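You operate a simulated robot arm through the tools that you are given. There is no shell and no other tool.

You are at the controls of a simulated two-armed robot. One attempt, no reset.

TASK
Put the press weight on the caul plate. Then take the 40 mm spacer block from the rack top and put it on the service mat. Then take the core sample with the smallest size on its label from the pad worktop and put it on the pad shelf. Then take the gauge pad and put it on the rack ledge. Then take the rubber smoother and put it on the rivet ledge. Then put the bolted block on the post worktop away on the fitting shelf. Then take the foam filler and leave it on the profile worktop. Keep to this order. Set down upright: press weight, rubber smoother, bolted block, foam filler.

It is judged by the outcome, as a careful person would: the job done as asked, and still so three seconds after it is handed in. It fails if anything else is knocked over, pushed out of place, dropped, spilled or broken.

THE ROBOT
Two 6-joint arms with two-finger parallel grippers on one trunk, on a base that moves. Base frame: it is fixed to the floor where the robot stands at the start and does not move with it; the origin is under the middle of the robot, x ahead of it, y to its left, z up. Lengths are in mm, angles in degrees, forces in N, time in s.
The left shoulder is at the start at [80, 216, 1545], the right one opposite. With the tool pointing down near the work surface each hand reaches from about 100 to 620 mm from the robot's upright axis, wherever it stands, measured 20 degrees to its own side. Places, roughly: bolted block [10750, 2250, 750]; caul plate (13x10x2 cm) [1300, -1600, 800]; core sample [2500, -1750, 1000]; fitting shelf (151x23 cm) [4200, 4660, 220]; foam filler (10x5x6 cm) [11500, 1900, 800]; gauge pad (7x5x4 cm) [3500, -2400, 900]; pad shelf [2800, -2100, 200]; press weight (8x5x9 cm) [-300, -3000, 800]; profile worktop [9300, 4300, 800]; rack ledge (106x15 cm) [1060, -1080, 1220]; rivet ledge (198x19 cm) [14320, 800, 1280]; rubber smoother (4x4x7 cm) [10800, 2000, 800]; service mat (24x18 cm) [-20, 1840, 860]; spacer block [1000, -1500, 750]. Payload 3.43 kg a hand.
Tool frame (each hand has its own): the origin (TCP) lies between the finger pads and is the grasp point; the fingertips stand 30 mm ahead of it; z points along the fingers, y is the line along which they close. Largest opening 94 mm; finger width 28, thickness 10; the body of the gripper, 50 by 96 mm, starts 55 mm behind the TCP.
Orientation is that of the tool frame in the base frame, as [roll, pitch, yaw] about the fixed x, y, z axes, in that order (R = Rz(yaw) Ry(pitch) Rx(roll)). With the fingers straight down and closing along the base's y, the tool's x points along the base's -x, its y along +y and its z along -z.

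THE INTERFACE
- The arms move only by the tool apply_moves. It takes "left_plan", "right_plan" or both (then of equal length, played together; a hand with none holds still); each is a list of rows, each a list of 7 numbers: the turn, a rotation vector about the base's x, y, z in degrees, then the shift along the base's x, y, z in mm, then the gripper command, from -1 (shut) to 1 (fully open), values between in proportion. In form: [[wx, wy, wz, x, y, z, hand], ...]. A call has 1 to 20 rows; each row is the pose to reach, as a shift and turn from the pose commanded when the call began. A row lasts 0.2 s, in which the tool goes at most 50 mm and 8.6 degrees; a call with a longer step from one row to the next is refused whole, and so is a gripper value outside its range. Where a pose cannot be reached the arm comes as near as it can. A force on the tool above 40 N (or 10 N above the force at the start of the call, whichever is more), or a blocked arm, ends the call early, and 0.2 s more pass. The fingers move at their own pace (about 72 mm/s each) and stop on an object; they squeeze with about 34 N. The grip force told is the motor's: it shows also when the fingers shut on nothing. Time passes only in rows, and 0.2 s behind the last, so rows that repeat a pose let the fingers close. It gives the time, the measured TCP pose, the force on the tool (base axes), the opening and the grip force at its end, in the units of the frame above (readings bear some noise), with the torque about the TCP (base axes, N m) and any sound that the robot's microphone picked up.
- Cameras (640 x 400 px; columns grow to the right, rows downward): "scene" is now at [92.3, 0, 1702.8]; the picture's right is [-0.01, -1.00, 0.00], its down [-0.74, 0.01, -0.67] and it looks along [0.67, -0.01, -0.74] (base axes); focal length 251 px, centre (320, 200). "left" rides on the left gripper at [76, -14, -102] in its tool frame; the picture's right is [0.18, 0.98, 0.00], its down [-0.75, 0.14, -0.64] and it looks along [-0.63, 0.12, 0.77] (tool axes); focal length 243 px, centre (320, 200). "right" rides on the right gripper at [76, 14, -102] in its tool frame; the picture's right is [-0.18, 0.98, 0.00], its down [-0.75, -0.14, -0.64] and it looks along [-0.63, -0.12, 0.77] (tool axes); focal length 243 px, centre (320, 200).
- get_image(camera): a new picture of that camera. The clock stands still meanwhile.
- move_column(by): slides the trunk up (or, below 0, down) by that many mm; the arms and the scene camera ride with it, the base frame stays. It gives what a move gives, with no picture.
- base_move(legs): drives the robot by 1 to 6 legs, each [ahead, left, turn to the left] in mm, mm and degrees, along the robot's own axes; the way and the turn of a leg run together, so that a leg with both is an arc; at most 1500 mm and 180 degrees a leg. The arms and the cameras ride along, it lands a little off, and it stops where it bumps. It gives what a move gives.
- pan_tilt(pan, tilt): turns the head with the scene camera to pan (to the left, within 86 degrees either way) and tilt (down, from -29 to 69), counted from straight ahead of the robot. It gives what a move gives.
- probe_pixels(camera, pixels): there is no depth. For up to 12 entries [column, row, z] of the newest picture of that camera ("zoom" is the newest enlarged one), the place [x, y] in the base frame at which the ray of that pixel passes the height z, good to about 2 mm, but the place of the scene camera against the robot may be out by one fixed shift of up to 18 mm in any direction. The clock stands still meanwhile.
- inspect(camera, box): a new picture of the part [left, top, right, bottom] of that camera's present view, enlarged. The clock stands still meanwhile.
- job_done(): hands the job in; it is judged then, once.

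Unless the task says otherwise, let go and move clear before handing in.

The tools are called after ">>>" as name(argument=value, ...) on one line, values as JSON. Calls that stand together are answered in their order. apply_moves: Moves the arms, as the interface text tells. Its arguments: {"type":"object","properties":{"left_plan":{"type":"array","items":{"type":"array","items":{"type":"number"}}},"right_plan":{"type":"array","items":{"type":"array","items":{"type":"number"}}}},"required":[]} The other tools are called the same way: move_column (by) moves the trunk up or down; base_move (legs) drives the base; pan_tilt (pan, tilt) turns the head that bears the scene camera; get_image (camera) takes a picture; probe_pixels (camera, pixels) gives the place at which the rays of pixels pass given heights; inspect (camera, box) takes an enlarged picture of a part of a camera's view; job_done () hands the job in.

At the start:

```text
t: 0.0
left_tool_pos: [597.0, 224.3, 987.3]
left_ee_rot: [180.0, 0.0, -179.9]
left_ft_force: [-0.1, 0.0, 0.0]
left_ft_torque: [0.0, 0.01, -0.01]
left_finger_gap: 94.3
left_finger_force: 0.0
right_tool_pos: [544.3, -172.6, 891.5]
right_ee_rot: [-180.0, 0.0, -179.9]
right_ft_force: [0.3, -0.5, -0.2]
right_ft_torque: [-0.01, 0.02, -0.01]
right_finger_gap: 93.9
right_finger_force: 0.1
trunk travel left (down, up): [-775.0, 65.0]
robot x, y, heading: [-0.1, 0.7, 0.1]
head pan, tilt (commanded): [-0.5, 47.9]
```

scene: 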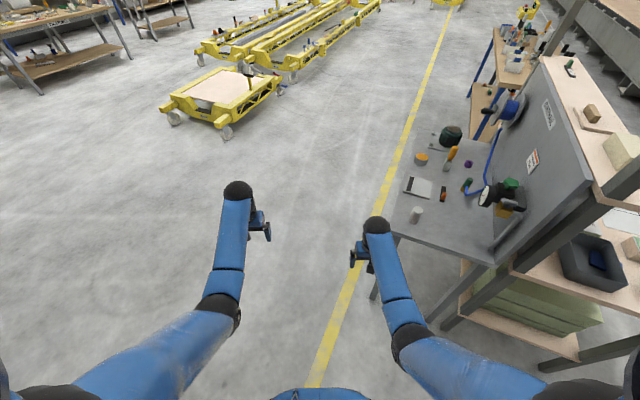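
right: 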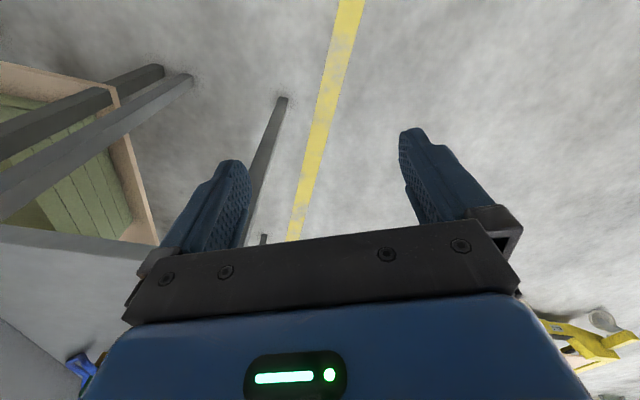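
left: 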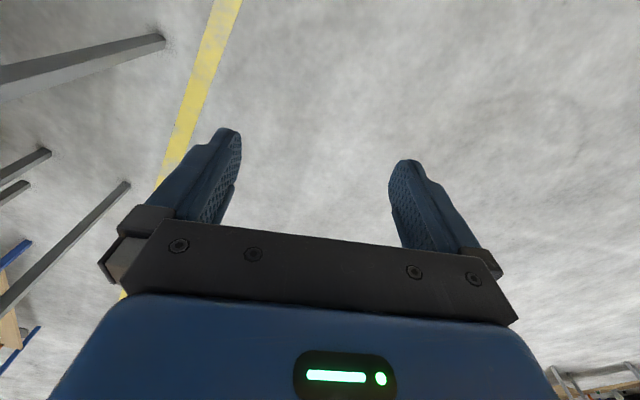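

The opening view shows a grey bench with a pegboard on the right and open floor ahead. I'll look around with the head before moving.

>>> pan_tilt(pan=-60, tilt=30)

>>> get_image(camera="scene")

```text
t: 1.3
left_tool_pos: [596.9, 223.9, 986.8]
left_ee_rot: [180.0, 0.0, 179.9]
left_ft_force: [-0.5, 0.0, 0.6]
left_ft_torque: [0.02, -0.01, 0.03]
left_finger_gap: 94.0
left_finger_force: 0.0
right_tool_pos: [544.5, -171.8, 892.3]
right_ee_rot: [180.0, -0.1, 179.9]
right_ft_force: [1.0, -0.5, 0.3]
right_ft_torque: [-0.04, 0.0, -0.02]
right_finger_gap: 94.0
right_finger_force: 0.0
trunk travel left (down, up): [-775.0, 65.0]
robot x, y, heading: [0.5, -0.9, 0.2]
head pan, tilt (commanded): [-60.0, 30.0]
```

```text
taken
```

scene: 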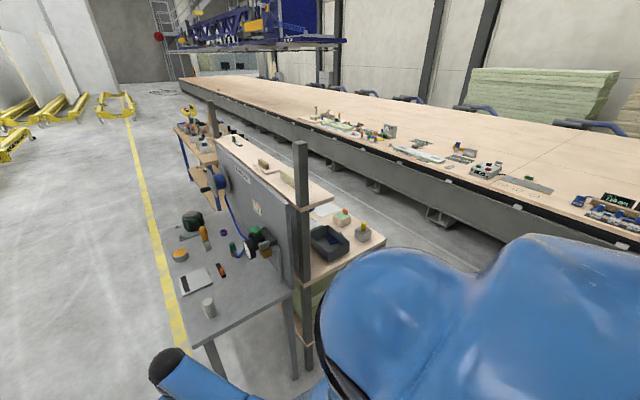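

The view shows the grey bench in front of a rack with a light-wood top ledge (about 215-330, 135-205), and a long wooden worktop beyond. I'll zoom in on these areas.

>>> inspect(camera="scene", box=[160, 100, 400, 300])

>>> inspect(camera="scene", box=[290, 90, 640, 260])

>>> pan_tilt(pan=-86, tilt=30)

>>> get_image(camera="scene")

```text
2.00 times, centred on (280, 200) of scene
```

zoom: 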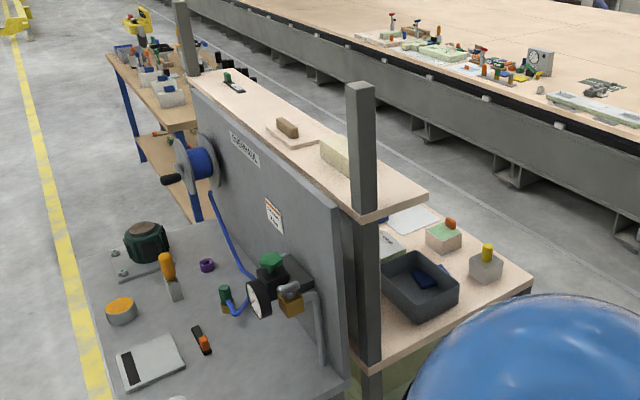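

```text
1.83 times, centred on (465, 175) of scene
```

zoom: 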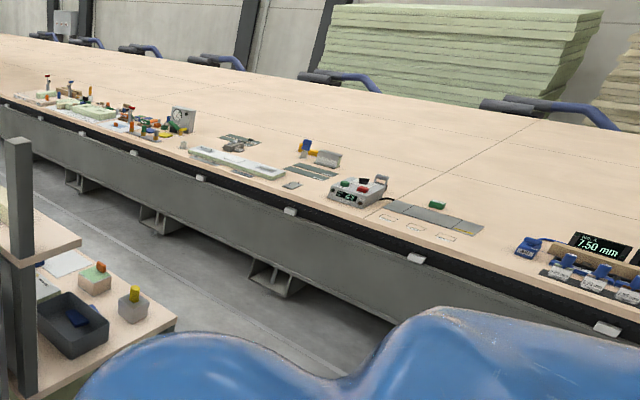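

```text
t: 2.2
left_tool_pos: [597.4, 224.8, 988.2]
left_ee_rot: [-180.0, 0.0, 179.9]
left_ft_force: [-0.1, 0.2, 0.6]
left_ft_torque: [-0.03, -0.01, 0.03]
left_finger_gap: 94.0
left_finger_force: 0.1
right_tool_pos: [544.5, -172.8, 892.8]
right_ee_rot: [180.0, 0.0, 180.0]
right_ft_force: [-0.5, 0.6, 0.0]
right_ft_torque: [-0.05, -0.01, -0.03]
right_finger_gap: 94.1
right_finger_force: 0.0
trunk travel left (down, up): [-775.0, 65.0]
robot x, y, heading: [-1.9, 1.1, 0.1]
head pan, tilt (commanded): [-85.9, 30.0]
```

```text
taken
```

scene: 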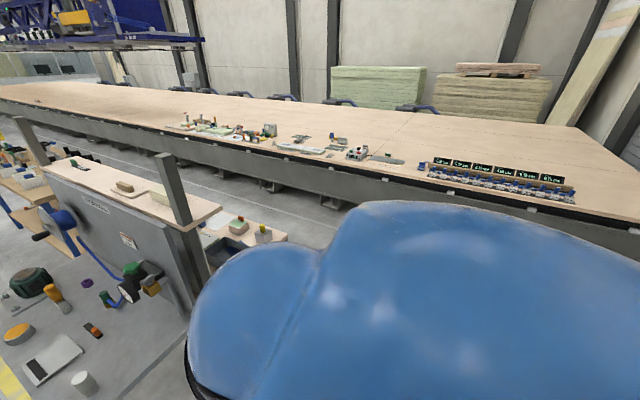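

Now I see the long worktop with the row of small displays (420-575, 160-205) and the rack on the left. I'll probe key edges to map the room.

>>> probe_pixels(camera="scene", pixels=[[222, 207, 1220], [185, 228, 1220], [70, 158, 1220], [287, 238, 780], [262, 232, 780], [84, 380, 750], [420, 175, 850], [575, 205, 850], [170, 125, 850], [360, 155, 850], [300, 185, 0], [640, 222, 850]])

>>> inspect(camera="scene", box=[390, 130, 610, 230])

>>> inspect(camera="scene", box=[150, 90, 400, 200])

```text
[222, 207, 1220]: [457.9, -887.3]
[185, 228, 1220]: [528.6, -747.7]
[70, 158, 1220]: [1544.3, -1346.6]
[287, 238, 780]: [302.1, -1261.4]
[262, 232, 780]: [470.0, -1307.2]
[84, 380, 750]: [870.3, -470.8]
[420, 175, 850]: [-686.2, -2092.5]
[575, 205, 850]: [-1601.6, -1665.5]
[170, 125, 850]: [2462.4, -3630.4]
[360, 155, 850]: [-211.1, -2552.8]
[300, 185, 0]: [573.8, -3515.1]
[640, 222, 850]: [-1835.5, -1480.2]
```

```text
2.91 times, centred on (500, 180) of scene
```

zoom: 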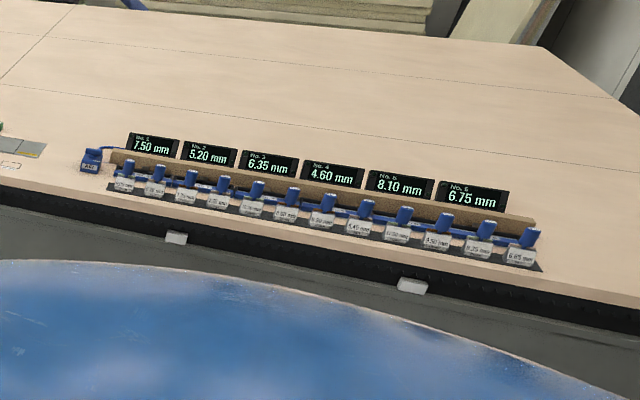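

```text
2.56 times, centred on (275, 145) of scene
```

zoom: 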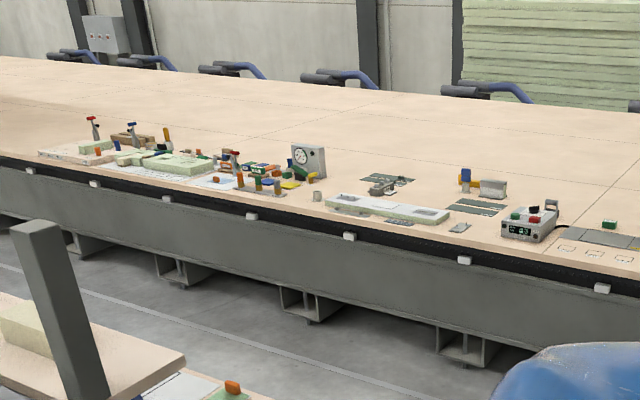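

The room is turned about -27° against the base frame; the bench and rack corners are about 990 mm from my axis, so turning in place is safe. I'll turn to face the long worktop where the press weight should be.

>>> base_move(legs=[[0, 0, -117]])

>>> pan_tilt(pan=0, tilt=25)

>>> get_image(camera="scene")

```text
t: 7.3
left_tool_pos: [-33.3, -636.5, 987.6]
left_ee_rot: [180.0, 0.0, 66.4]
left_ft_force: [0.8, -0.7, 0.1]
left_ft_torque: [0.0, 0.01, 0.01]
left_finger_gap: 93.9
left_finger_force: 0.1
right_tool_pos: [-374.8, -428.6, 891.3]
right_ee_rot: [180.0, 0.0, 66.4]
right_ft_force: [0.1, 0.2, 0.0]
right_ft_torque: [0.05, 0.01, -0.01]
right_finger_gap: 93.9
right_finger_force: 0.0
trunk travel left (down, up): [-775.0, 65.0]
robot x, y, heading: [0.0, 3.1, -113.7]
head pan, tilt (commanded): [-85.9, 30.0]
```

```text
t: 8.9
left_tool_pos: [-34.1, -637.0, 986.7]
left_ee_rot: [180.0, 0.0, 66.3]
left_ft_force: [0.3, 0.0, -0.4]
left_ft_torque: [0.01, -0.03, 0.02]
left_finger_gap: 93.9
left_finger_force: 0.1
right_tool_pos: [-375.6, -430.4, 892.0]
right_ee_rot: [-180.0, 0.0, 66.4]
right_ft_force: [0.1, 0.1, 0.1]
right_ft_torque: [0.01, 0.0, 0.0]
right_finger_gap: 94.1
right_finger_force: 0.1
trunk travel left (down, up): [-775.0, 65.0]
robot x, y, heading: [-2.6, -0.2, -113.5]
head pan, tilt (commanded): [0.0, 25.0]
```

```text
taken
```

scene: 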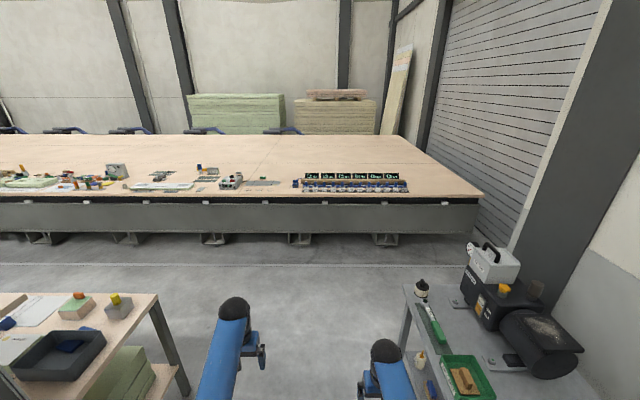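

I'm facing the long worktop now, heading -113.5°; another grey bench appears at right (405-600, 285-400). I'll zoom in on the worktop and the neighbours.

>>> inspect(camera="scene", box=[90, 150, 300, 220])

>>> probe_pixels(camera="zoom", pixels=[[200, 250, 800], [320, 250, 800], [320, 250, 850], [320, 200, 800]])

>>> inspect(camera="scene", box=[0, 270, 190, 400])

>>> inspect(camera="scene", box=[380, 230, 620, 400])

>>> probe_pixels(camera="scene", pixels=[[160, 294, 780], [110, 370, 780], [190, 390, 0], [404, 285, 780], [436, 399, 780], [480, 193, 800], [0, 196, 800], [210, 170, 800], [225, 180, 800]])

```text
3.05 times, centred on (195, 185) of scene
```

zoom: 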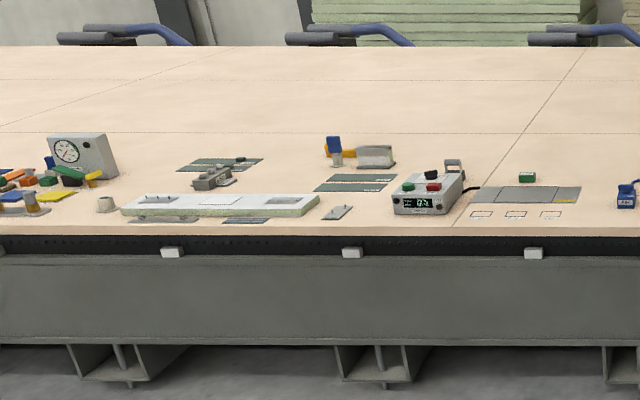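

```text
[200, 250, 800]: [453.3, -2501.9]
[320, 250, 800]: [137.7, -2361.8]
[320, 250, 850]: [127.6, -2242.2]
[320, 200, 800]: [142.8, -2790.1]
```

```text
3.08 times, centred on (95, 335) of scene
```

zoom: 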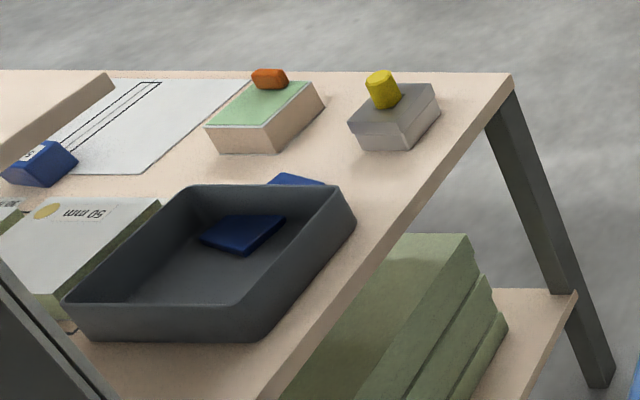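

```text
2.35 times, centred on (500, 315) of scene
```

zoom: 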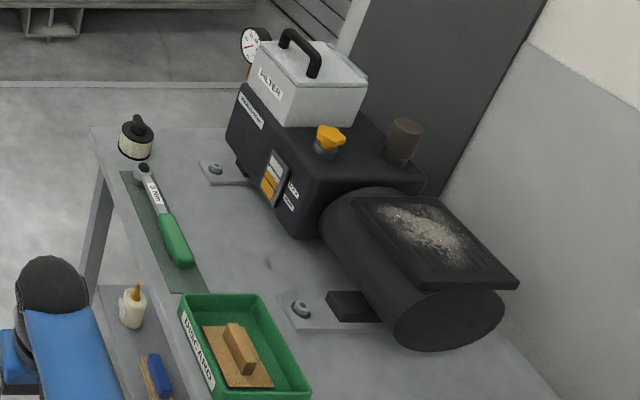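

```text
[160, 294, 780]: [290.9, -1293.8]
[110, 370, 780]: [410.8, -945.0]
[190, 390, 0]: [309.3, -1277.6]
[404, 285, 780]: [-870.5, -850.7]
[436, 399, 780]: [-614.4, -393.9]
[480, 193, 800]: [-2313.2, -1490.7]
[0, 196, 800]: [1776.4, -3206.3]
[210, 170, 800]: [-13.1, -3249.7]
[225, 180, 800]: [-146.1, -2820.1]
```

The rack corner is at (291,-1294) and the right-hand bench corner at (-870,-850), so the corridor is free. I'll shift left and drive toward the worktop, then look again.

>>> base_move(legs=[[0, 150, 0], [1000, 0, 0]])

>>> get_image(camera="scene")

```text
t: 15.1
left_tool_pos: [-311.4, -1620.5, 989.1]
left_ee_rot: [-179.9, 0.0, 65.9]
left_ft_force: [0.1, 0.6, 0.2]
left_ft_torque: [0.0, 0.01, -0.03]
left_finger_gap: 93.7
left_finger_force: 0.1
right_tool_pos: [-651.3, -1410.4, 892.3]
right_ee_rot: [-180.0, 0.0, 65.9]
right_ft_force: [-0.1, -0.4, -0.1]
right_ft_torque: [0.02, 0.01, -0.02]
right_finger_gap: 94.2
right_finger_force: 0.1
trunk travel left (down, up): [-775.0, 65.0]
robot x, y, heading: [-270.2, -984.2, -113.9]
head pan, tilt (commanded): [0.0, 25.0]
```

```text
taken
```

scene: 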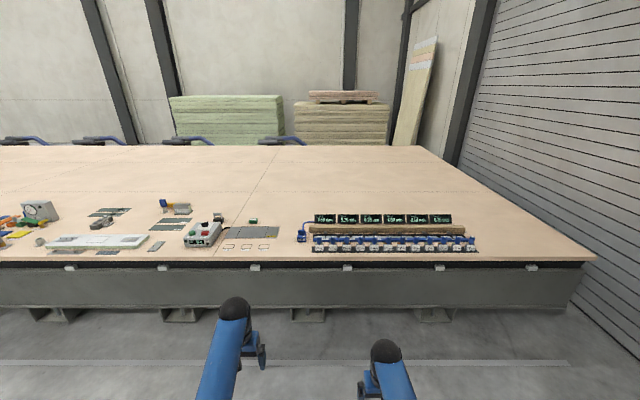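

Closer now; the mystery items near (200,230) and (175,208) need a closer look. I'll zoom in and probe.

>>> inspect(camera="scene", box=[80, 190, 290, 270])

>>> probe_pixels(camera="scene", pixels=[[200, 245, 750], [200, 245, 800], [200, 245, 850], [597, 259, 800], [0, 260, 800], [300, 260, 800], [175, 212, 800]])

```text
3.05 times, centred on (185, 230) of scene
```

zoom: 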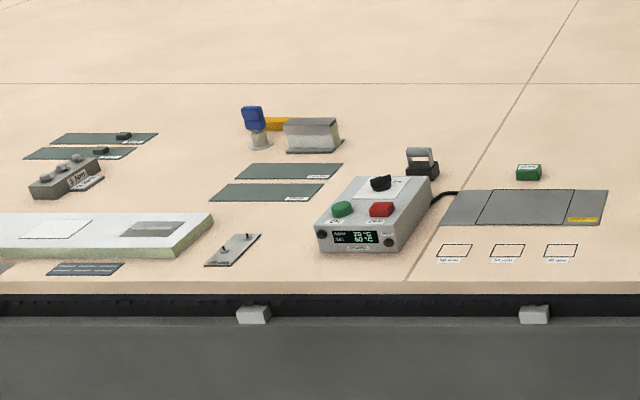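

```text
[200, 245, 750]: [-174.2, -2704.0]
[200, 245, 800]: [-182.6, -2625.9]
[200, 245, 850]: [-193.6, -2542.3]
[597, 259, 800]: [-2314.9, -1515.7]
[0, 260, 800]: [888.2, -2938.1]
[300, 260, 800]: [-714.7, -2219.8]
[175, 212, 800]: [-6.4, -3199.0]
```

The dark block with the grey handle behind the control box (about px (218,222)) looks like the press weight. I'll get finer zooms and probe it.

>>> inspect(camera="scene", box=[170, 195, 270, 258])

>>> probe_pixels(camera="zoom", pixels=[[306, 185, 800], [306, 185, 850], [320, 200, 800]])

>>> probe_pixels(camera="scene", pixels=[[218, 224, 800], [218, 224, 850]])

```text
6.35 times, centred on (220, 226) of scene
```

zoom: 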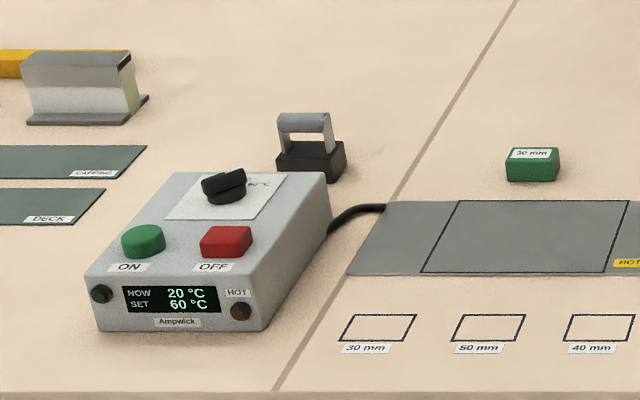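

```text
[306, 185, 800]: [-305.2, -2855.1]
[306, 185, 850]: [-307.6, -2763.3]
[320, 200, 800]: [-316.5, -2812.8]
```

```text
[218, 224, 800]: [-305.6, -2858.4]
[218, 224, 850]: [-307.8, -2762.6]
```

The press weight (black base, grey handle, zoom (310,150)) sits around (-300,-2860) about 540 mm in from the worktop edge. I'll raise both hands for clearance first.

>>> apply_moves(left_plan=[[0, 0, 0, 0, 0, 45, 1], [0, 0, 0, 0, 0, 90, 1], [0, 0, 0, 0, 0, 120, 1], [0, 0, 0, 0, 0, 120, 1]], right_plan=[[0, 0, 0, 0, 0, 50, 1], [0, 0, 0, 0, 0, 100, 1], [0, 0, 0, 0, 0, 150, 1], [0, 0, 0, 0, 0, 200, 1]])

>>> base_move(legs=[[600, 0, 0], [0, 520, 0]])

>>> get_image(camera="scene")

```text
t: 16.1
left_tool_pos: [-323.1, -1650.0, 1067.7]
left_ee_rot: [-180.0, -0.1, 65.9]
left_ft_force: [0.2, 0.0, -1.0]
left_ft_torque: [0.05, 0.0, 0.02]
left_finger_gap: 93.8
left_finger_force: 0.0
left hand out of reach, approached as far as the arm can: row 2, 3, 4
right_tool_pos: [-662.3, -1441.2, 1031.4]
right_ee_rot: [-180.0, -0.1, 65.8]
right_ft_force: [0.5, -1.1, -0.3]
right_ft_torque: [0.03, -0.03, -0.03]
right_finger_gap: 94.1
right_finger_force: 0.0
right hand out of reach, approached as far as the arm can: row 3, 4
trunk travel left (down, up): [-775.0, 65.0]
robot x, y, heading: [-271.0, -984.4, -114.3]
head pan, tilt (commanded): [0.0, 25.0]
```

```text
t: 22.2
left_tool_pos: [-96.5, -2419.8, 1068.7]
left_ee_rot: [-180.0, 0.0, 65.8]
left_ft_force: [0.0, -0.1, -0.2]
left_ft_torque: [0.03, 0.01, 0.0]
left_finger_gap: 94.1
left_finger_force: 0.1
right_tool_pos: [-436.1, -2212.5, 1031.8]
right_ee_rot: [180.0, 0.2, 65.7]
right_ft_force: [0.1, 0.8, 0.1]
right_ft_torque: [0.0, -0.02, 0.01]
right_finger_gap: 94.1
right_finger_force: 0.0
trunk travel left (down, up): [-775.0, 65.0]
robot x, y, heading: [-45.3, -1755.9, -114.5]
head pan, tilt (commanded): [0.0, 25.0]
```

```text
taken
```

scene: 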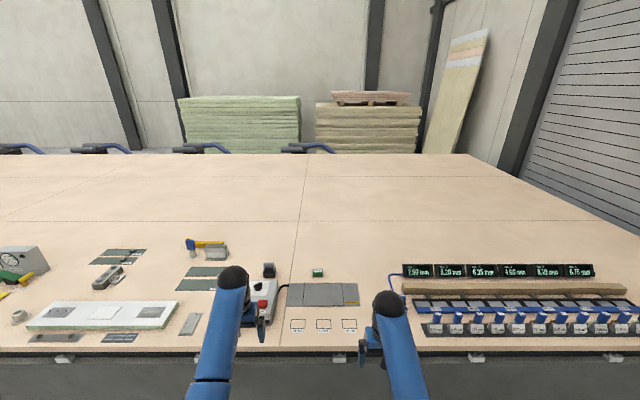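

Weight is now visible at (268,269), just beyond the left hand. I'll probe and see the left hand camera.

>>> inspect(camera="scene", box=[200, 230, 330, 340])

>>> probe_pixels(camera="scene", pixels=[[269, 276, 800], [269, 276, 750], [269, 264, 890], [640, 352, 800], [0, 356, 800], [318, 276, 800]])

>>> get_image(camera="left")

```text
3.64 times, centred on (265, 285) of scene
```

zoom: 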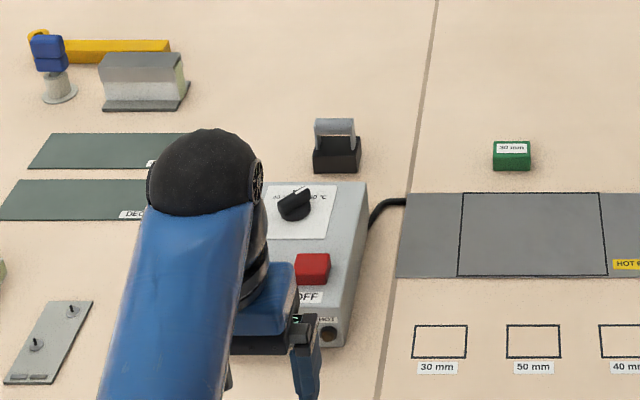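

```text
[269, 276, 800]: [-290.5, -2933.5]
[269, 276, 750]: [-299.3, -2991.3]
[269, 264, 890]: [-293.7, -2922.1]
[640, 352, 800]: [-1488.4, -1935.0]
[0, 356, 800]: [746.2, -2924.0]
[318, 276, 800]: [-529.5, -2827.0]
```

```text
taken
```

left: 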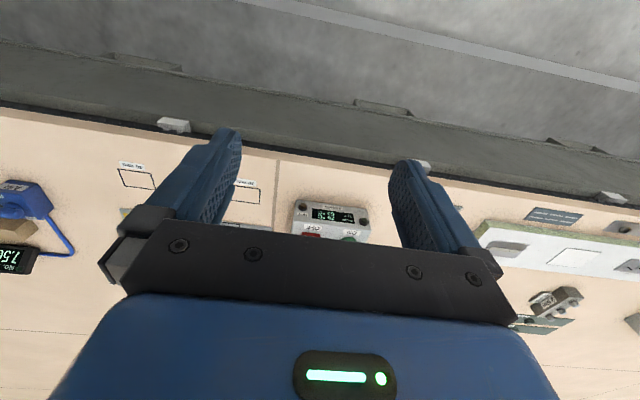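

Using the two viewpoints, the worktop height works out near z≈720 and its edge at about 2430 mm along my forward axis, with the weight about 440 mm in. I need to know my base's footprint before driving close, so I'll tilt the head down.

>>> pan_tilt(pan=0, tilt=69)

>>> get_image(camera="scene")

```text
t: 23.3
left_tool_pos: [-95.0, -2421.1, 1069.3]
left_ee_rot: [-180.0, 0.0, 65.9]
left_ft_force: [-0.3, 0.1, 0.4]
left_ft_torque: [0.0, -0.02, -0.02]
left_finger_gap: 94.0
left_finger_force: 0.0
right_tool_pos: [-434.1, -2212.7, 1033.3]
right_ee_rot: [179.9, 0.0, 65.8]
right_ft_force: [0.3, 1.0, 0.2]
right_ft_torque: [0.01, 0.01, 0.02]
right_finger_gap: 93.9
right_finger_force: 0.0
trunk travel left (down, up): [-775.0, 65.0]
robot x, y, heading: [-43.7, -1756.5, -114.3]
head pan, tilt (commanded): [0.0, 68.8]
```

```text
taken
```

scene: 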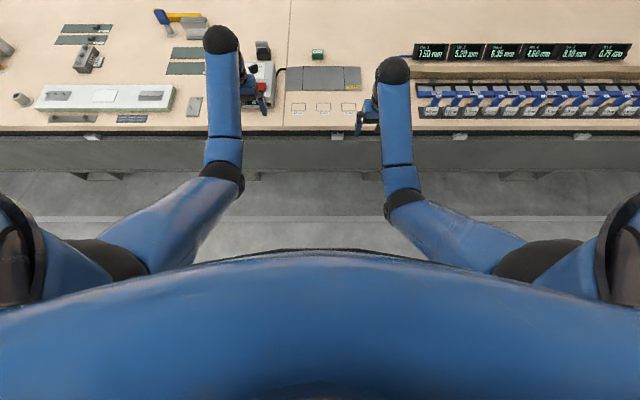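

The base itself is hidden under the chest, so I'll test how far the arm can reach instead. First lower the trunk a bit; the hands are still short of the worktop edge.

>>> move_column(by=-170)

>>> apply_moves(left_plan=[[0, 0, 0, -16, -36, 0, 1], [0, 0, 0, -32, -72, 0, 1], [0, 0, 0, -48, -108, 0, 1], [0, 0, 0, -64, -144, 0, 1], [0, 0, 0, -80, -180, 0, 1]])

```text
t: 25.3
left_tool_pos: [-94.3, -2421.1, 898.1]
left_ee_rot: [-179.9, 0.0, 65.8]
left_ft_force: [-0.1, -0.7, 0.1]
left_ft_torque: [0.01, 0.0, -0.01]
left_finger_gap: 93.9
left_finger_force: 0.2
right_tool_pos: [-433.6, -2211.7, 863.1]
right_ee_rot: [179.9, 0.0, 65.7]
right_ft_force: [-0.2, 0.6, -0.1]
right_ft_torque: [-0.01, 0.01, -0.02]
right_finger_gap: 93.9
right_finger_force: 0.1
trunk travel left (down, up): [-605.0, 235.0]
robot x, y, heading: [-42.7, -1761.2, -114.1]
head pan, tilt (commanded): [0.0, 68.8]
```

```text
t: 26.5
left_tool_pos: [-141.8, -2528.7, 906.4]
left_ee_rot: [180.0, 0.0, 65.8]
left_ft_force: [0.2, -0.2, -0.3]
left_ft_torque: [-0.01, -0.02, -0.02]
left_finger_gap: 93.9
left_finger_force: 0.1
left hand out of reach, approached as far as the arm can: row 4, 5
right_tool_pos: [-433.2, -2213.7, 862.2]
right_ee_rot: [-180.0, 0.0, 65.8]
right_ft_force: [0.3, -0.2, -0.8]
right_ft_torque: [0.0, 0.03, 0.03]
right_finger_gap: 94.2
right_finger_force: 0.0
trunk travel left (down, up): [-605.0, 235.0]
robot x, y, heading: [-42.6, -1756.7, -114.2]
head pan, tilt (commanded): [0.0, 68.8]
```

The arm reaches about 745 mm ahead when the shoulder is ~470 mm above the TCP, so I can stay roughly 280+ mm off the worktop edge. I'll shift left and drive forward partway, hands passing above the items, then check.

>>> base_move(legs=[[0, 50, 0], [250, 0, 0]])

>>> pan_tilt(pan=0, tilt=50)

>>> get_image(camera="scene")

>>> get_image(camera="left")

>>> get_image(camera="right")

```text
t: 28.8
left_tool_pos: [-197.6, -2772.8, 907.3]
left_ee_rot: [180.0, 0.1, 65.7]
left_ft_force: [1.8, -0.1, -0.1]
left_ft_torque: [-0.01, 0.02, 0.0]
left_finger_gap: 94.0
left_finger_force: 0.1
right_tool_pos: [-489.4, -2456.3, 863.6]
right_ee_rot: [-180.0, 0.1, 65.7]
right_ft_force: [1.7, -0.7, -0.6]
right_ft_torque: [-0.01, -0.02, 0.01]
right_finger_gap: 94.1
right_finger_force: 0.0
trunk travel left (down, up): [-605.0, 235.0]
robot x, y, heading: [-96.7, -1996.3, -114.5]
head pan, tilt (commanded): [0.0, 68.8]
```

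```text
t: 29.6
left_tool_pos: [-198.8, -2774.0, 905.2]
left_ee_rot: [180.0, 0.0, 65.7]
left_ft_force: [0.3, -0.4, 0.1]
left_ft_torque: [0.0, -0.01, 0.0]
left_finger_gap: 94.2
left_finger_force: 0.1
right_tool_pos: [-490.6, -2457.5, 861.7]
right_ee_rot: [-179.9, 0.0, 65.7]
right_ft_force: [0.2, -0.4, -0.6]
right_ft_torque: [0.03, 0.0, 0.0]
right_finger_gap: 94.2
right_finger_force: 0.1
trunk travel left (down, up): [-605.0, 235.0]
robot x, y, heading: [-99.3, -2001.7, -114.1]
head pan, tilt (commanded): [0.0, 50.0]
```

```text
taken
```

scene: 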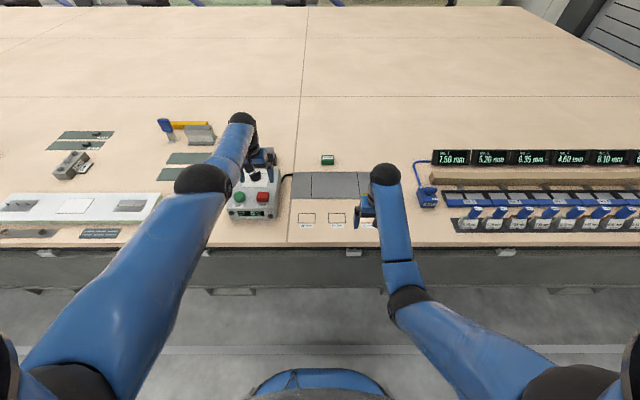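

```text
taken
```

left: 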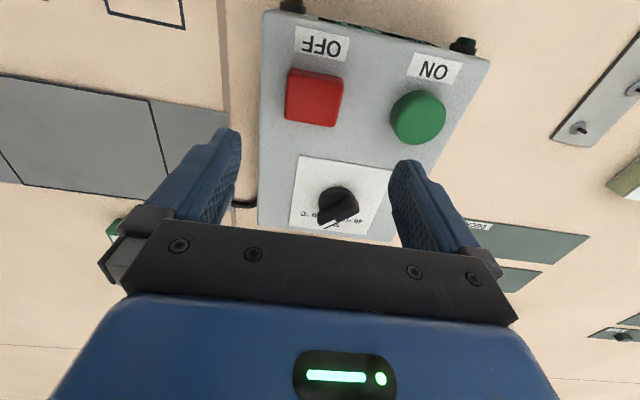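

```text
taken
```

right: 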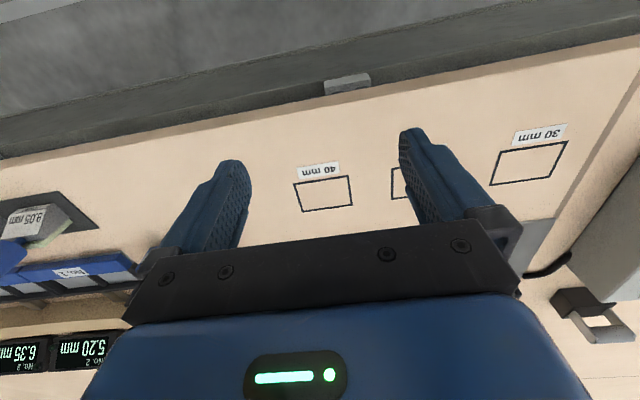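

The right hand camera sees the weight at about (590,315). I'll enlarge that and probe it to fix its position without the scene-camera shift.

>>> inspect(camera="right", box=[500, 250, 640, 380])

>>> probe_pixels(camera="right", pixels=[[552, 293, 720], [552, 293, 760], [580, 288, 760], [610, 302, 760], [580, 315, 760], [575, 322, 800], [628, 335, 800], [100, 115, 720], [640, 42, 720]])

```text
3.08 times, centred on (570, 315) of right
```

zoom: 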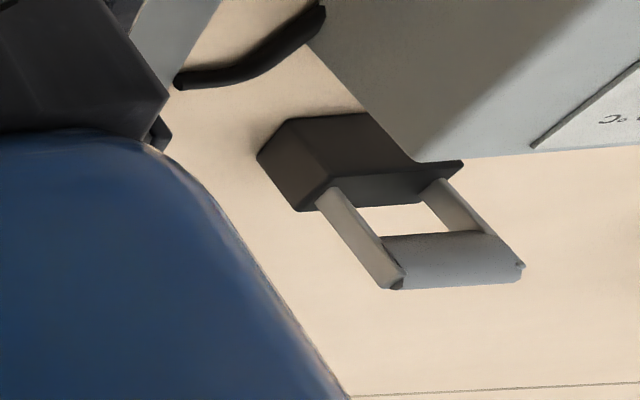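

```text
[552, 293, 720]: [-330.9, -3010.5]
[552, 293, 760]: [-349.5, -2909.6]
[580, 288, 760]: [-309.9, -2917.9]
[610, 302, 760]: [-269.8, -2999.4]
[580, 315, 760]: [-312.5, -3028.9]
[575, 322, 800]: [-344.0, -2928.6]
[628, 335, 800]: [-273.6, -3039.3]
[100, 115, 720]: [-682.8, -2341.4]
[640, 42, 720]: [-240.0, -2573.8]
```

I'll triangulate the worktop height with the same outline corner ("30 mm" box) seen from both hands: left (185,28), right (550,178).

>>> probe_pixels(camera="left", pixels=[[185, 28, 700], [185, 28, 720], [185, 28, 740], [222, 80, 720], [258, 228, 720], [265, 10, 800]])

>>> probe_pixels(camera="right", pixels=[[550, 178, 700], [550, 178, 720], [550, 178, 740], [490, 185, 720], [350, 175, 720]])

>>> probe_pixels(camera="scene", pixels=[[316, 213, 700], [316, 213, 720], [316, 213, 740]])

>>> inspect(camera="scene", box=[220, 130, 380, 250])

```text
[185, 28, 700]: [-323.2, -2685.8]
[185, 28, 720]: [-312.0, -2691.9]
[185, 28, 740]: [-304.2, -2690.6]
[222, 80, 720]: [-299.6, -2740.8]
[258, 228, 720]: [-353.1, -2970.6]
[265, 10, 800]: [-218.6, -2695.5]
```

```text
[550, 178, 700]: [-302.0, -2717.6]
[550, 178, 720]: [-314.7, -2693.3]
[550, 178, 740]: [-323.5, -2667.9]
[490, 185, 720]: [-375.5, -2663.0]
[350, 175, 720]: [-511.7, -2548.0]
```

```text
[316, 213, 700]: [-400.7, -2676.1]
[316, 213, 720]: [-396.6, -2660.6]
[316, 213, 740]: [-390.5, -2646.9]
```

```text
3.33 times, centred on (300, 190) of scene
```

zoom: 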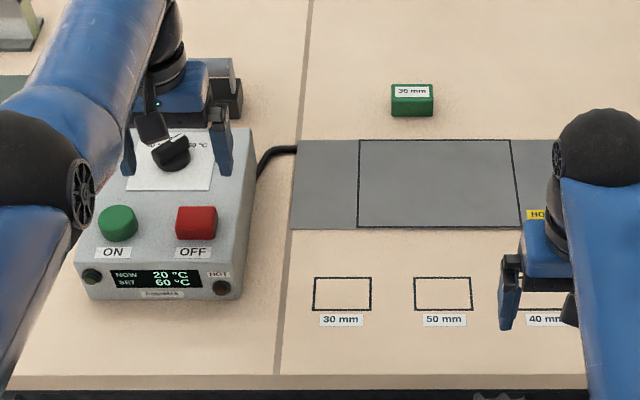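

Heights agree at z=720 for the worktop. Now probe the handle-bar ends in the right camera, (594,342) and (635,336), plus the post feet.

>>> probe_pixels(camera="right", pixels=[[593.7, 342.6, 795], [634.9, 336.1, 795], [593.7, 342.6, 810], [634.9, 336.1, 810], [571.6, 313.4, 765], [608, 310, 765], [550, 301, 765], [616, 302.5, 765]])

>>> probe_pixels(camera="scene", pixels=[[299.1, 213.4, 720]])

```text
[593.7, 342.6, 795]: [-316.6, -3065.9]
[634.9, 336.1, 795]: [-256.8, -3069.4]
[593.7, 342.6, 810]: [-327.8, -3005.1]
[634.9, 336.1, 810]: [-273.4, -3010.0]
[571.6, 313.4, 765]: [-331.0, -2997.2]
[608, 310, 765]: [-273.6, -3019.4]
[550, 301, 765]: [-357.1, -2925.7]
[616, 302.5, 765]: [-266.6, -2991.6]
```

```text
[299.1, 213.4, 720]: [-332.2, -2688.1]
```

The scene camera reads about 19 mm too far right, consistent with its stated shift. The weight centre is about (-302,-3010). Before driving forward I'll check that the right hand clears the displays.

>>> probe_pixels(camera="scene", pixels=[[415, 205, 720], [413, 165, 780], [432, 162, 720], [432, 150, 800], [328, 165, 720], [245, 253, 700], [0, 246, 720]])

```text
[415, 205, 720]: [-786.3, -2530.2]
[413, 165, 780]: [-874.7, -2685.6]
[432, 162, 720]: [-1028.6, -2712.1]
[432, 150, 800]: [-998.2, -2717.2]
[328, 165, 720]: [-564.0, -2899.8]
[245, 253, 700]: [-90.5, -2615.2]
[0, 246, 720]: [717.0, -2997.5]
```

Right hand path clears the blue device by ~160 mm and the green block by height. Driving ahead 240.

>>> base_move(legs=[[240, 0, 0]])

>>> get_image(camera="left")

>>> get_image(camera="scene")

```text
t: 31.4
left_tool_pos: [-294.0, -2991.2, 907.6]
left_ee_rot: [180.0, 0.1, 65.9]
left_ft_force: [0.2, -0.7, 0.2]
left_ft_torque: [-0.01, 0.01, 0.01]
left_finger_gap: 94.0
left_finger_force: 0.1
right_tool_pos: [-587.7, -2676.8, 863.6]
right_ee_rot: [-179.9, 0.1, 66.0]
right_ft_force: [0.5, -0.5, 0.0]
right_ft_torque: [-0.04, 0.03, 0.0]
right_finger_gap: 94.0
right_finger_force: 0.2
trunk travel left (down, up): [-605.0, 235.0]
robot x, y, heading: [-198.6, -2217.8, -114.1]
head pan, tilt (commanded): [0.0, 50.0]
```

```text
taken
```

left: 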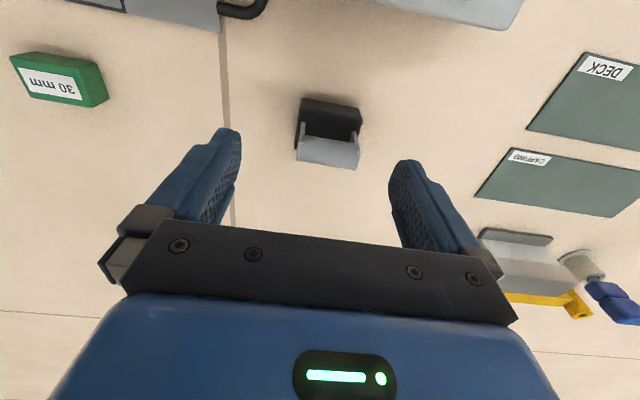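

```text
taken
```

scene: 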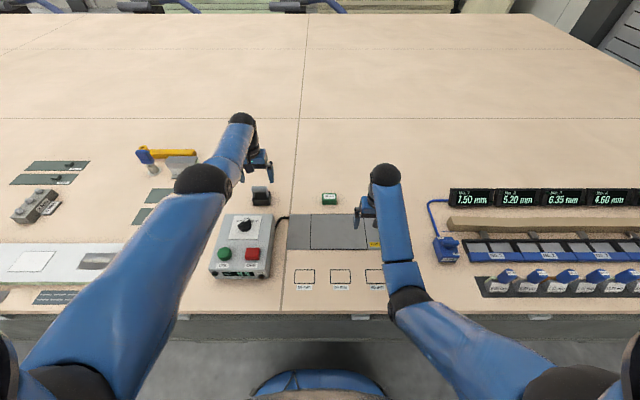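

Now the weight is in the left camera between the fingers at about (328,135). I'll enlarge it and probe the handle bar and base.

>>> inspect(camera="left", box=[260, 80, 400, 180])

>>> probe_pixels(camera="left", pixels=[[295, 160, 810], [358, 168, 810], [299, 136, 810], [360, 141, 810], [305, 98, 720], [361, 107, 720]])

```text
4.00 times, centred on (330, 130) of left
```

zoom: 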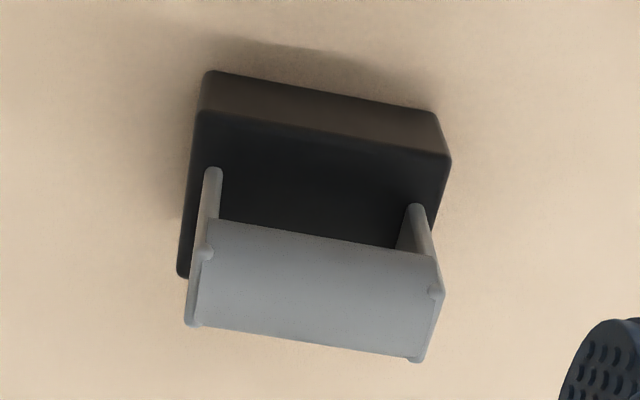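

```text
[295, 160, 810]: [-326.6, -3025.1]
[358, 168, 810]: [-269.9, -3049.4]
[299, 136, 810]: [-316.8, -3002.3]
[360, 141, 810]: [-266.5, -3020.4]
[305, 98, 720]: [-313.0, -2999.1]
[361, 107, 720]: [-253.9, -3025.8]
```

The handle bar runs along my closing direction and is about 57-65 mm long. I'll probe the top-front edge of the black base to get its height.

>>> probe_pixels(camera="left", pixels=[[302.5, 98, 720], [358.75, 108, 720], [299, 108, 740], [299, 108, 750], [299, 108, 760], [299, 108, 770], [360.5, 119.5, 740], [360.5, 119.5, 750], [360.5, 119.5, 760], [297, 160, 800], [354.5, 169.5, 800], [302, 135, 800]])

```text
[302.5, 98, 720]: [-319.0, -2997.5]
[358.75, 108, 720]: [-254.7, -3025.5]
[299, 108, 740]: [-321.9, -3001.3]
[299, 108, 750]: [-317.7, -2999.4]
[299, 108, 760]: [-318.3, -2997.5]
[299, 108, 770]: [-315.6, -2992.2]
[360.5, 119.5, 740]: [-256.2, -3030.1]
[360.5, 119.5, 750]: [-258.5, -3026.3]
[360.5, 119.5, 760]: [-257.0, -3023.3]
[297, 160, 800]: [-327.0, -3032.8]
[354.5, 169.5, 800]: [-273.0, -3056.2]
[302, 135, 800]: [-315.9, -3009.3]
```

Base top is z≈757, handle top ≈810; weight centre ≈(-295,-3030). I'll nudge the base ahead 40 mm and left 14 mm so the hand lies over it, then recheck.

>>> base_move(legs=[[45, 14, 0]])

>>> get_image(camera="left")

```text
t: 32.3
left_tool_pos: [-300.3, -3033.6, 910.6]
left_ee_rot: [179.9, 0.4, 65.8]
left_ft_force: [-1.0, 0.4, -0.3]
left_ft_torque: [-0.04, -0.01, -0.01]
left_finger_gap: 94.0
left_finger_force: 0.1
right_tool_pos: [-593.5, -2717.9, 865.2]
right_ee_rot: [179.9, 0.3, 65.8]
right_ft_force: [0.7, 0.1, 0.2]
right_ft_torque: [-0.06, -0.01, -0.02]
right_finger_gap: 93.9
right_finger_force: 0.0
trunk travel left (down, up): [-605.0, 235.0]
robot x, y, heading: [-202.0, -2268.7, -114.2]
head pan, tilt (commanded): [0.0, 50.0]
```

```text
taken
```

left: 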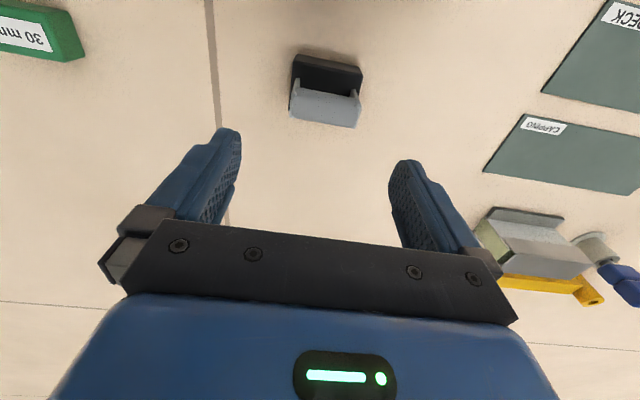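

I'll enlarge and re-probe the weight to confirm it lies under the TCP.

>>> inspect(camera="left", box=[255, 40, 395, 140])

>>> probe_pixels(camera="left", pixels=[[294, 55, 720], [361, 66, 720], [295, 92, 805], [357, 97, 805], [290, 115, 805], [355, 127, 805]])

```text
4.00 times, centred on (325, 90) of left
```

zoom: 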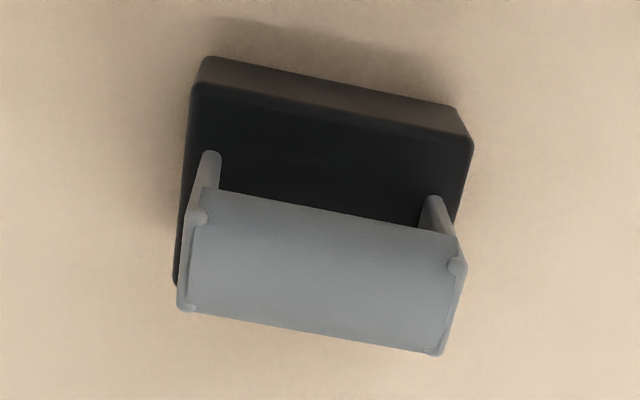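

```text
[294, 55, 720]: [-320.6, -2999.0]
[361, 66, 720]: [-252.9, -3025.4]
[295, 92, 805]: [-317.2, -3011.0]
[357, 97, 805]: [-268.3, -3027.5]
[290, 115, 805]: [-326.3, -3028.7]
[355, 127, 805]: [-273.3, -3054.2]
```

The weight centre (-296,-3030) lies within 5 mm of the TCP. Lowering the trunk would press the right hand onto the table, so I'll first raise the right hand, tilting it forward, while it's clear of objects.

>>> apply_moves(right_plan=[[-7.3, 3.2, 0, 0, 0, 25, 1], [-14.6, 6.5, 0, 0, 0, 50, 1], [-21.9, 9.7, 0, 0, 0, 75, 1], [-29.2, 13, 0, 0, 0, 100, 1], [-36.5, 16.2, 0, 0, 0, 130, 1], [-43.8, 19.4, 0, 0, 0, 160, 1], [-43.8, 19.4, 0, 0, 0, 160, 1]])

```text
t: 33.9
left_tool_pos: [-301.4, -3038.0, 904.4]
left_ee_rot: [180.0, 0.0, 65.8]
left_ft_force: [-0.3, -1.3, 0.7]
left_ft_torque: [-0.02, 0.02, 0.0]
left_finger_gap: 93.9
left_finger_force: 0.0
right_tool_pos: [-592.5, -2721.7, 1021.5]
right_ee_rot: [179.6, 48.1, 65.7]
right_ft_force: [0.8, 0.1, 0.6]
right_ft_torque: [-0.01, -0.02, 0.01]
right_finger_gap: 94.2
right_finger_force: 0.1
trunk travel left (down, up): [-605.0, 235.0]
robot x, y, heading: [-205.8, -2268.5, -114.0]
head pan, tilt (commanded): [0.0, 50.0]
```

Right hand is up at z 1021. Left hand is at (-301,-3038); now lower the trunk 80 mm.

>>> move_column(by=-80)

>>> get_image(camera="left")

```text
t: 35.1
left_tool_pos: [-301.6, -3037.9, 826.8]
left_ee_rot: [180.0, 0.1, 65.8]
left_ft_force: [0.3, 0.7, 0.6]
left_ft_torque: [0.0, 0.01, -0.01]
left_finger_gap: 94.1
left_finger_force: 0.1
right_tool_pos: [-592.3, -2721.6, 941.6]
right_ee_rot: [179.7, 47.8, 65.6]
right_ft_force: [0.1, 0.2, 0.4]
right_ft_torque: [0.03, -0.01, 0.01]
right_finger_gap: 94.1
right_finger_force: 0.1
trunk travel left (down, up): [-525.0, 315.0]
robot x, y, heading: [-205.8, -2266.6, -114.4]
head pan, tilt (commanded): [0.0, 50.0]
```

```text
taken
```

left: 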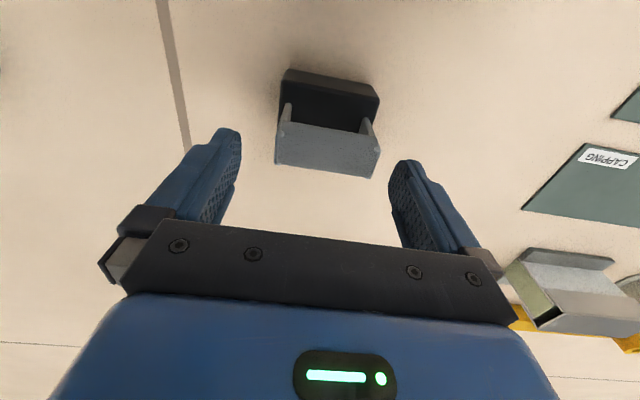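

The handle is between the fingers with room on both sides. Lower 29 mm more and then correct xy by (+5,+7).

>>> move_column(by=-29)

>>> apply_moves(left_plan=[[0, 0, 0, 5, 7, 0, 1], [0, 0, 0, 5, 7, 0, 1]])

>>> get_image(camera="left")

```text
t: 35.8
left_tool_pos: [-301.4, -3038.7, 797.0]
left_ee_rot: [-180.0, 0.0, 65.8]
left_ft_force: [0.7, -0.4, -0.1]
left_ft_torque: [0.02, -0.01, 0.02]
left_finger_gap: 94.3
left_finger_force: 0.0
right_tool_pos: [-591.7, -2720.9, 912.6]
right_ee_rot: [179.7, 48.0, 65.7]
right_ft_force: [-0.7, 0.6, 0.3]
right_ft_torque: [0.02, 0.02, -0.02]
right_finger_gap: 93.8
right_finger_force: 0.1
trunk travel left (down, up): [-496.0, 344.0]
robot x, y, heading: [-203.3, -2265.3, -114.3]
head pan, tilt (commanded): [0.0, 50.0]
```

```text
t: 36.4
left_tool_pos: [-296.1, -3030.7, 796.5]
left_ee_rot: [-179.9, 0.0, 65.9]
left_ft_force: [-0.6, 0.5, 0.6]
left_ft_torque: [0.01, 0.02, 0.03]
left_finger_gap: 94.1
left_finger_force: 0.1
right_tool_pos: [-593.3, -2720.6, 914.4]
right_ee_rot: [179.7, 47.8, 65.7]
right_ft_force: [0.0, 0.7, -0.3]
right_ft_torque: [0.02, -0.04, -0.01]
right_finger_gap: 93.9
right_finger_force: 0.1
trunk travel left (down, up): [-496.0, 344.0]
robot x, y, heading: [-201.9, -2268.6, -114.6]
head pan, tilt (commanded): [0.0, 50.0]
```

```text
taken
```

left: 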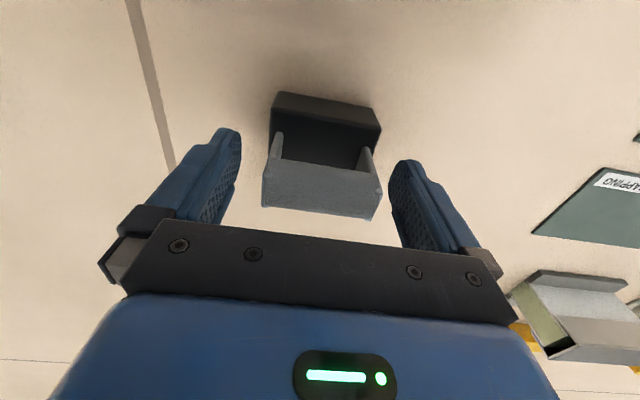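

The handle is between the pads. Closing the left gripper now.

>>> apply_moves(left_plan=[[0, 0, 0, 0, 0, 0, -1], [0, 0, 0, 0, 0, 0, -1], [0, 0, 0, 0, 0, 0, -1], [0, 0, 0, 0, 0, 0, -1]])

>>> get_image(camera="left")

```text
t: 37.4
left_tool_pos: [-294.9, -3032.4, 796.7]
left_ee_rot: [-179.9, 0.0, 65.7]
left_ft_force: [1.6, -1.1, 0.6]
left_ft_torque: [-0.06, -0.01, 0.11]
left_finger_gap: 65.3
left_finger_force: 34.0
right_tool_pos: [-592.6, -2721.7, 913.3]
right_ee_rot: [179.7, 47.9, 65.7]
right_ft_force: [0.6, 0.4, -0.3]
right_ft_torque: [0.0, -0.01, -0.03]
right_finger_gap: 94.2
right_finger_force: 0.1
trunk travel left (down, up): [-496.0, 344.0]
robot x, y, heading: [-202.1, -2266.0, -114.2]
head pan, tilt (commanded): [0.0, 50.0]
```

```text
taken
```

left: 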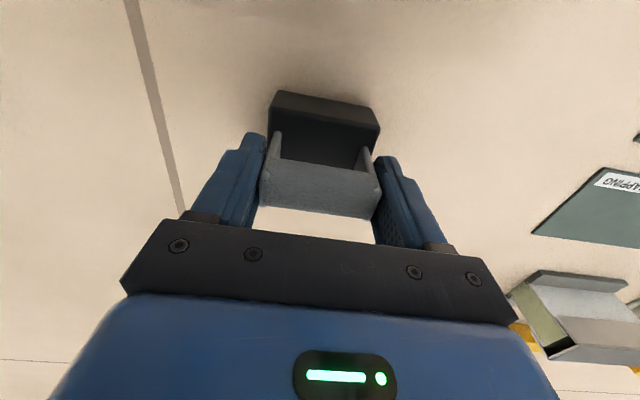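

Gripped: gap 65.3 mm, force 34 N. Lift with the trunk by 180 mm.

>>> move_column(by=180)

>>> get_image(camera="left")

```text
t: 39.4
left_tool_pos: [-296.3, -3032.6, 975.2]
left_ee_rot: [180.0, -0.1, 65.9]
left_ft_force: [-0.2, 0.2, -10.0]
left_ft_torque: [0.02, 0.01, -0.01]
left_finger_gap: 65.2
left_finger_force: 33.8
right_tool_pos: [-593.4, -2722.7, 1092.6]
right_ee_rot: [179.7, 47.8, 65.7]
right_ft_force: [0.7, -0.7, -0.9]
right_ft_torque: [0.01, 0.01, -0.01]
right_finger_gap: 93.9
right_finger_force: 0.0
trunk travel left (down, up): [-676.0, 164.0]
robot x, y, heading: [-201.3, -2266.0, -114.5]
head pan, tilt (commanded): [0.0, 50.0]
```

```text
taken
```

left: 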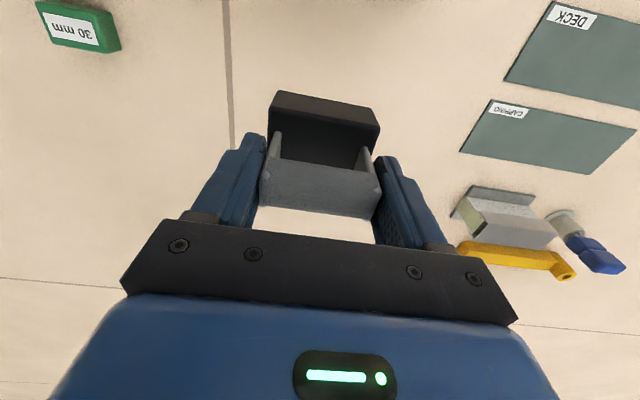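

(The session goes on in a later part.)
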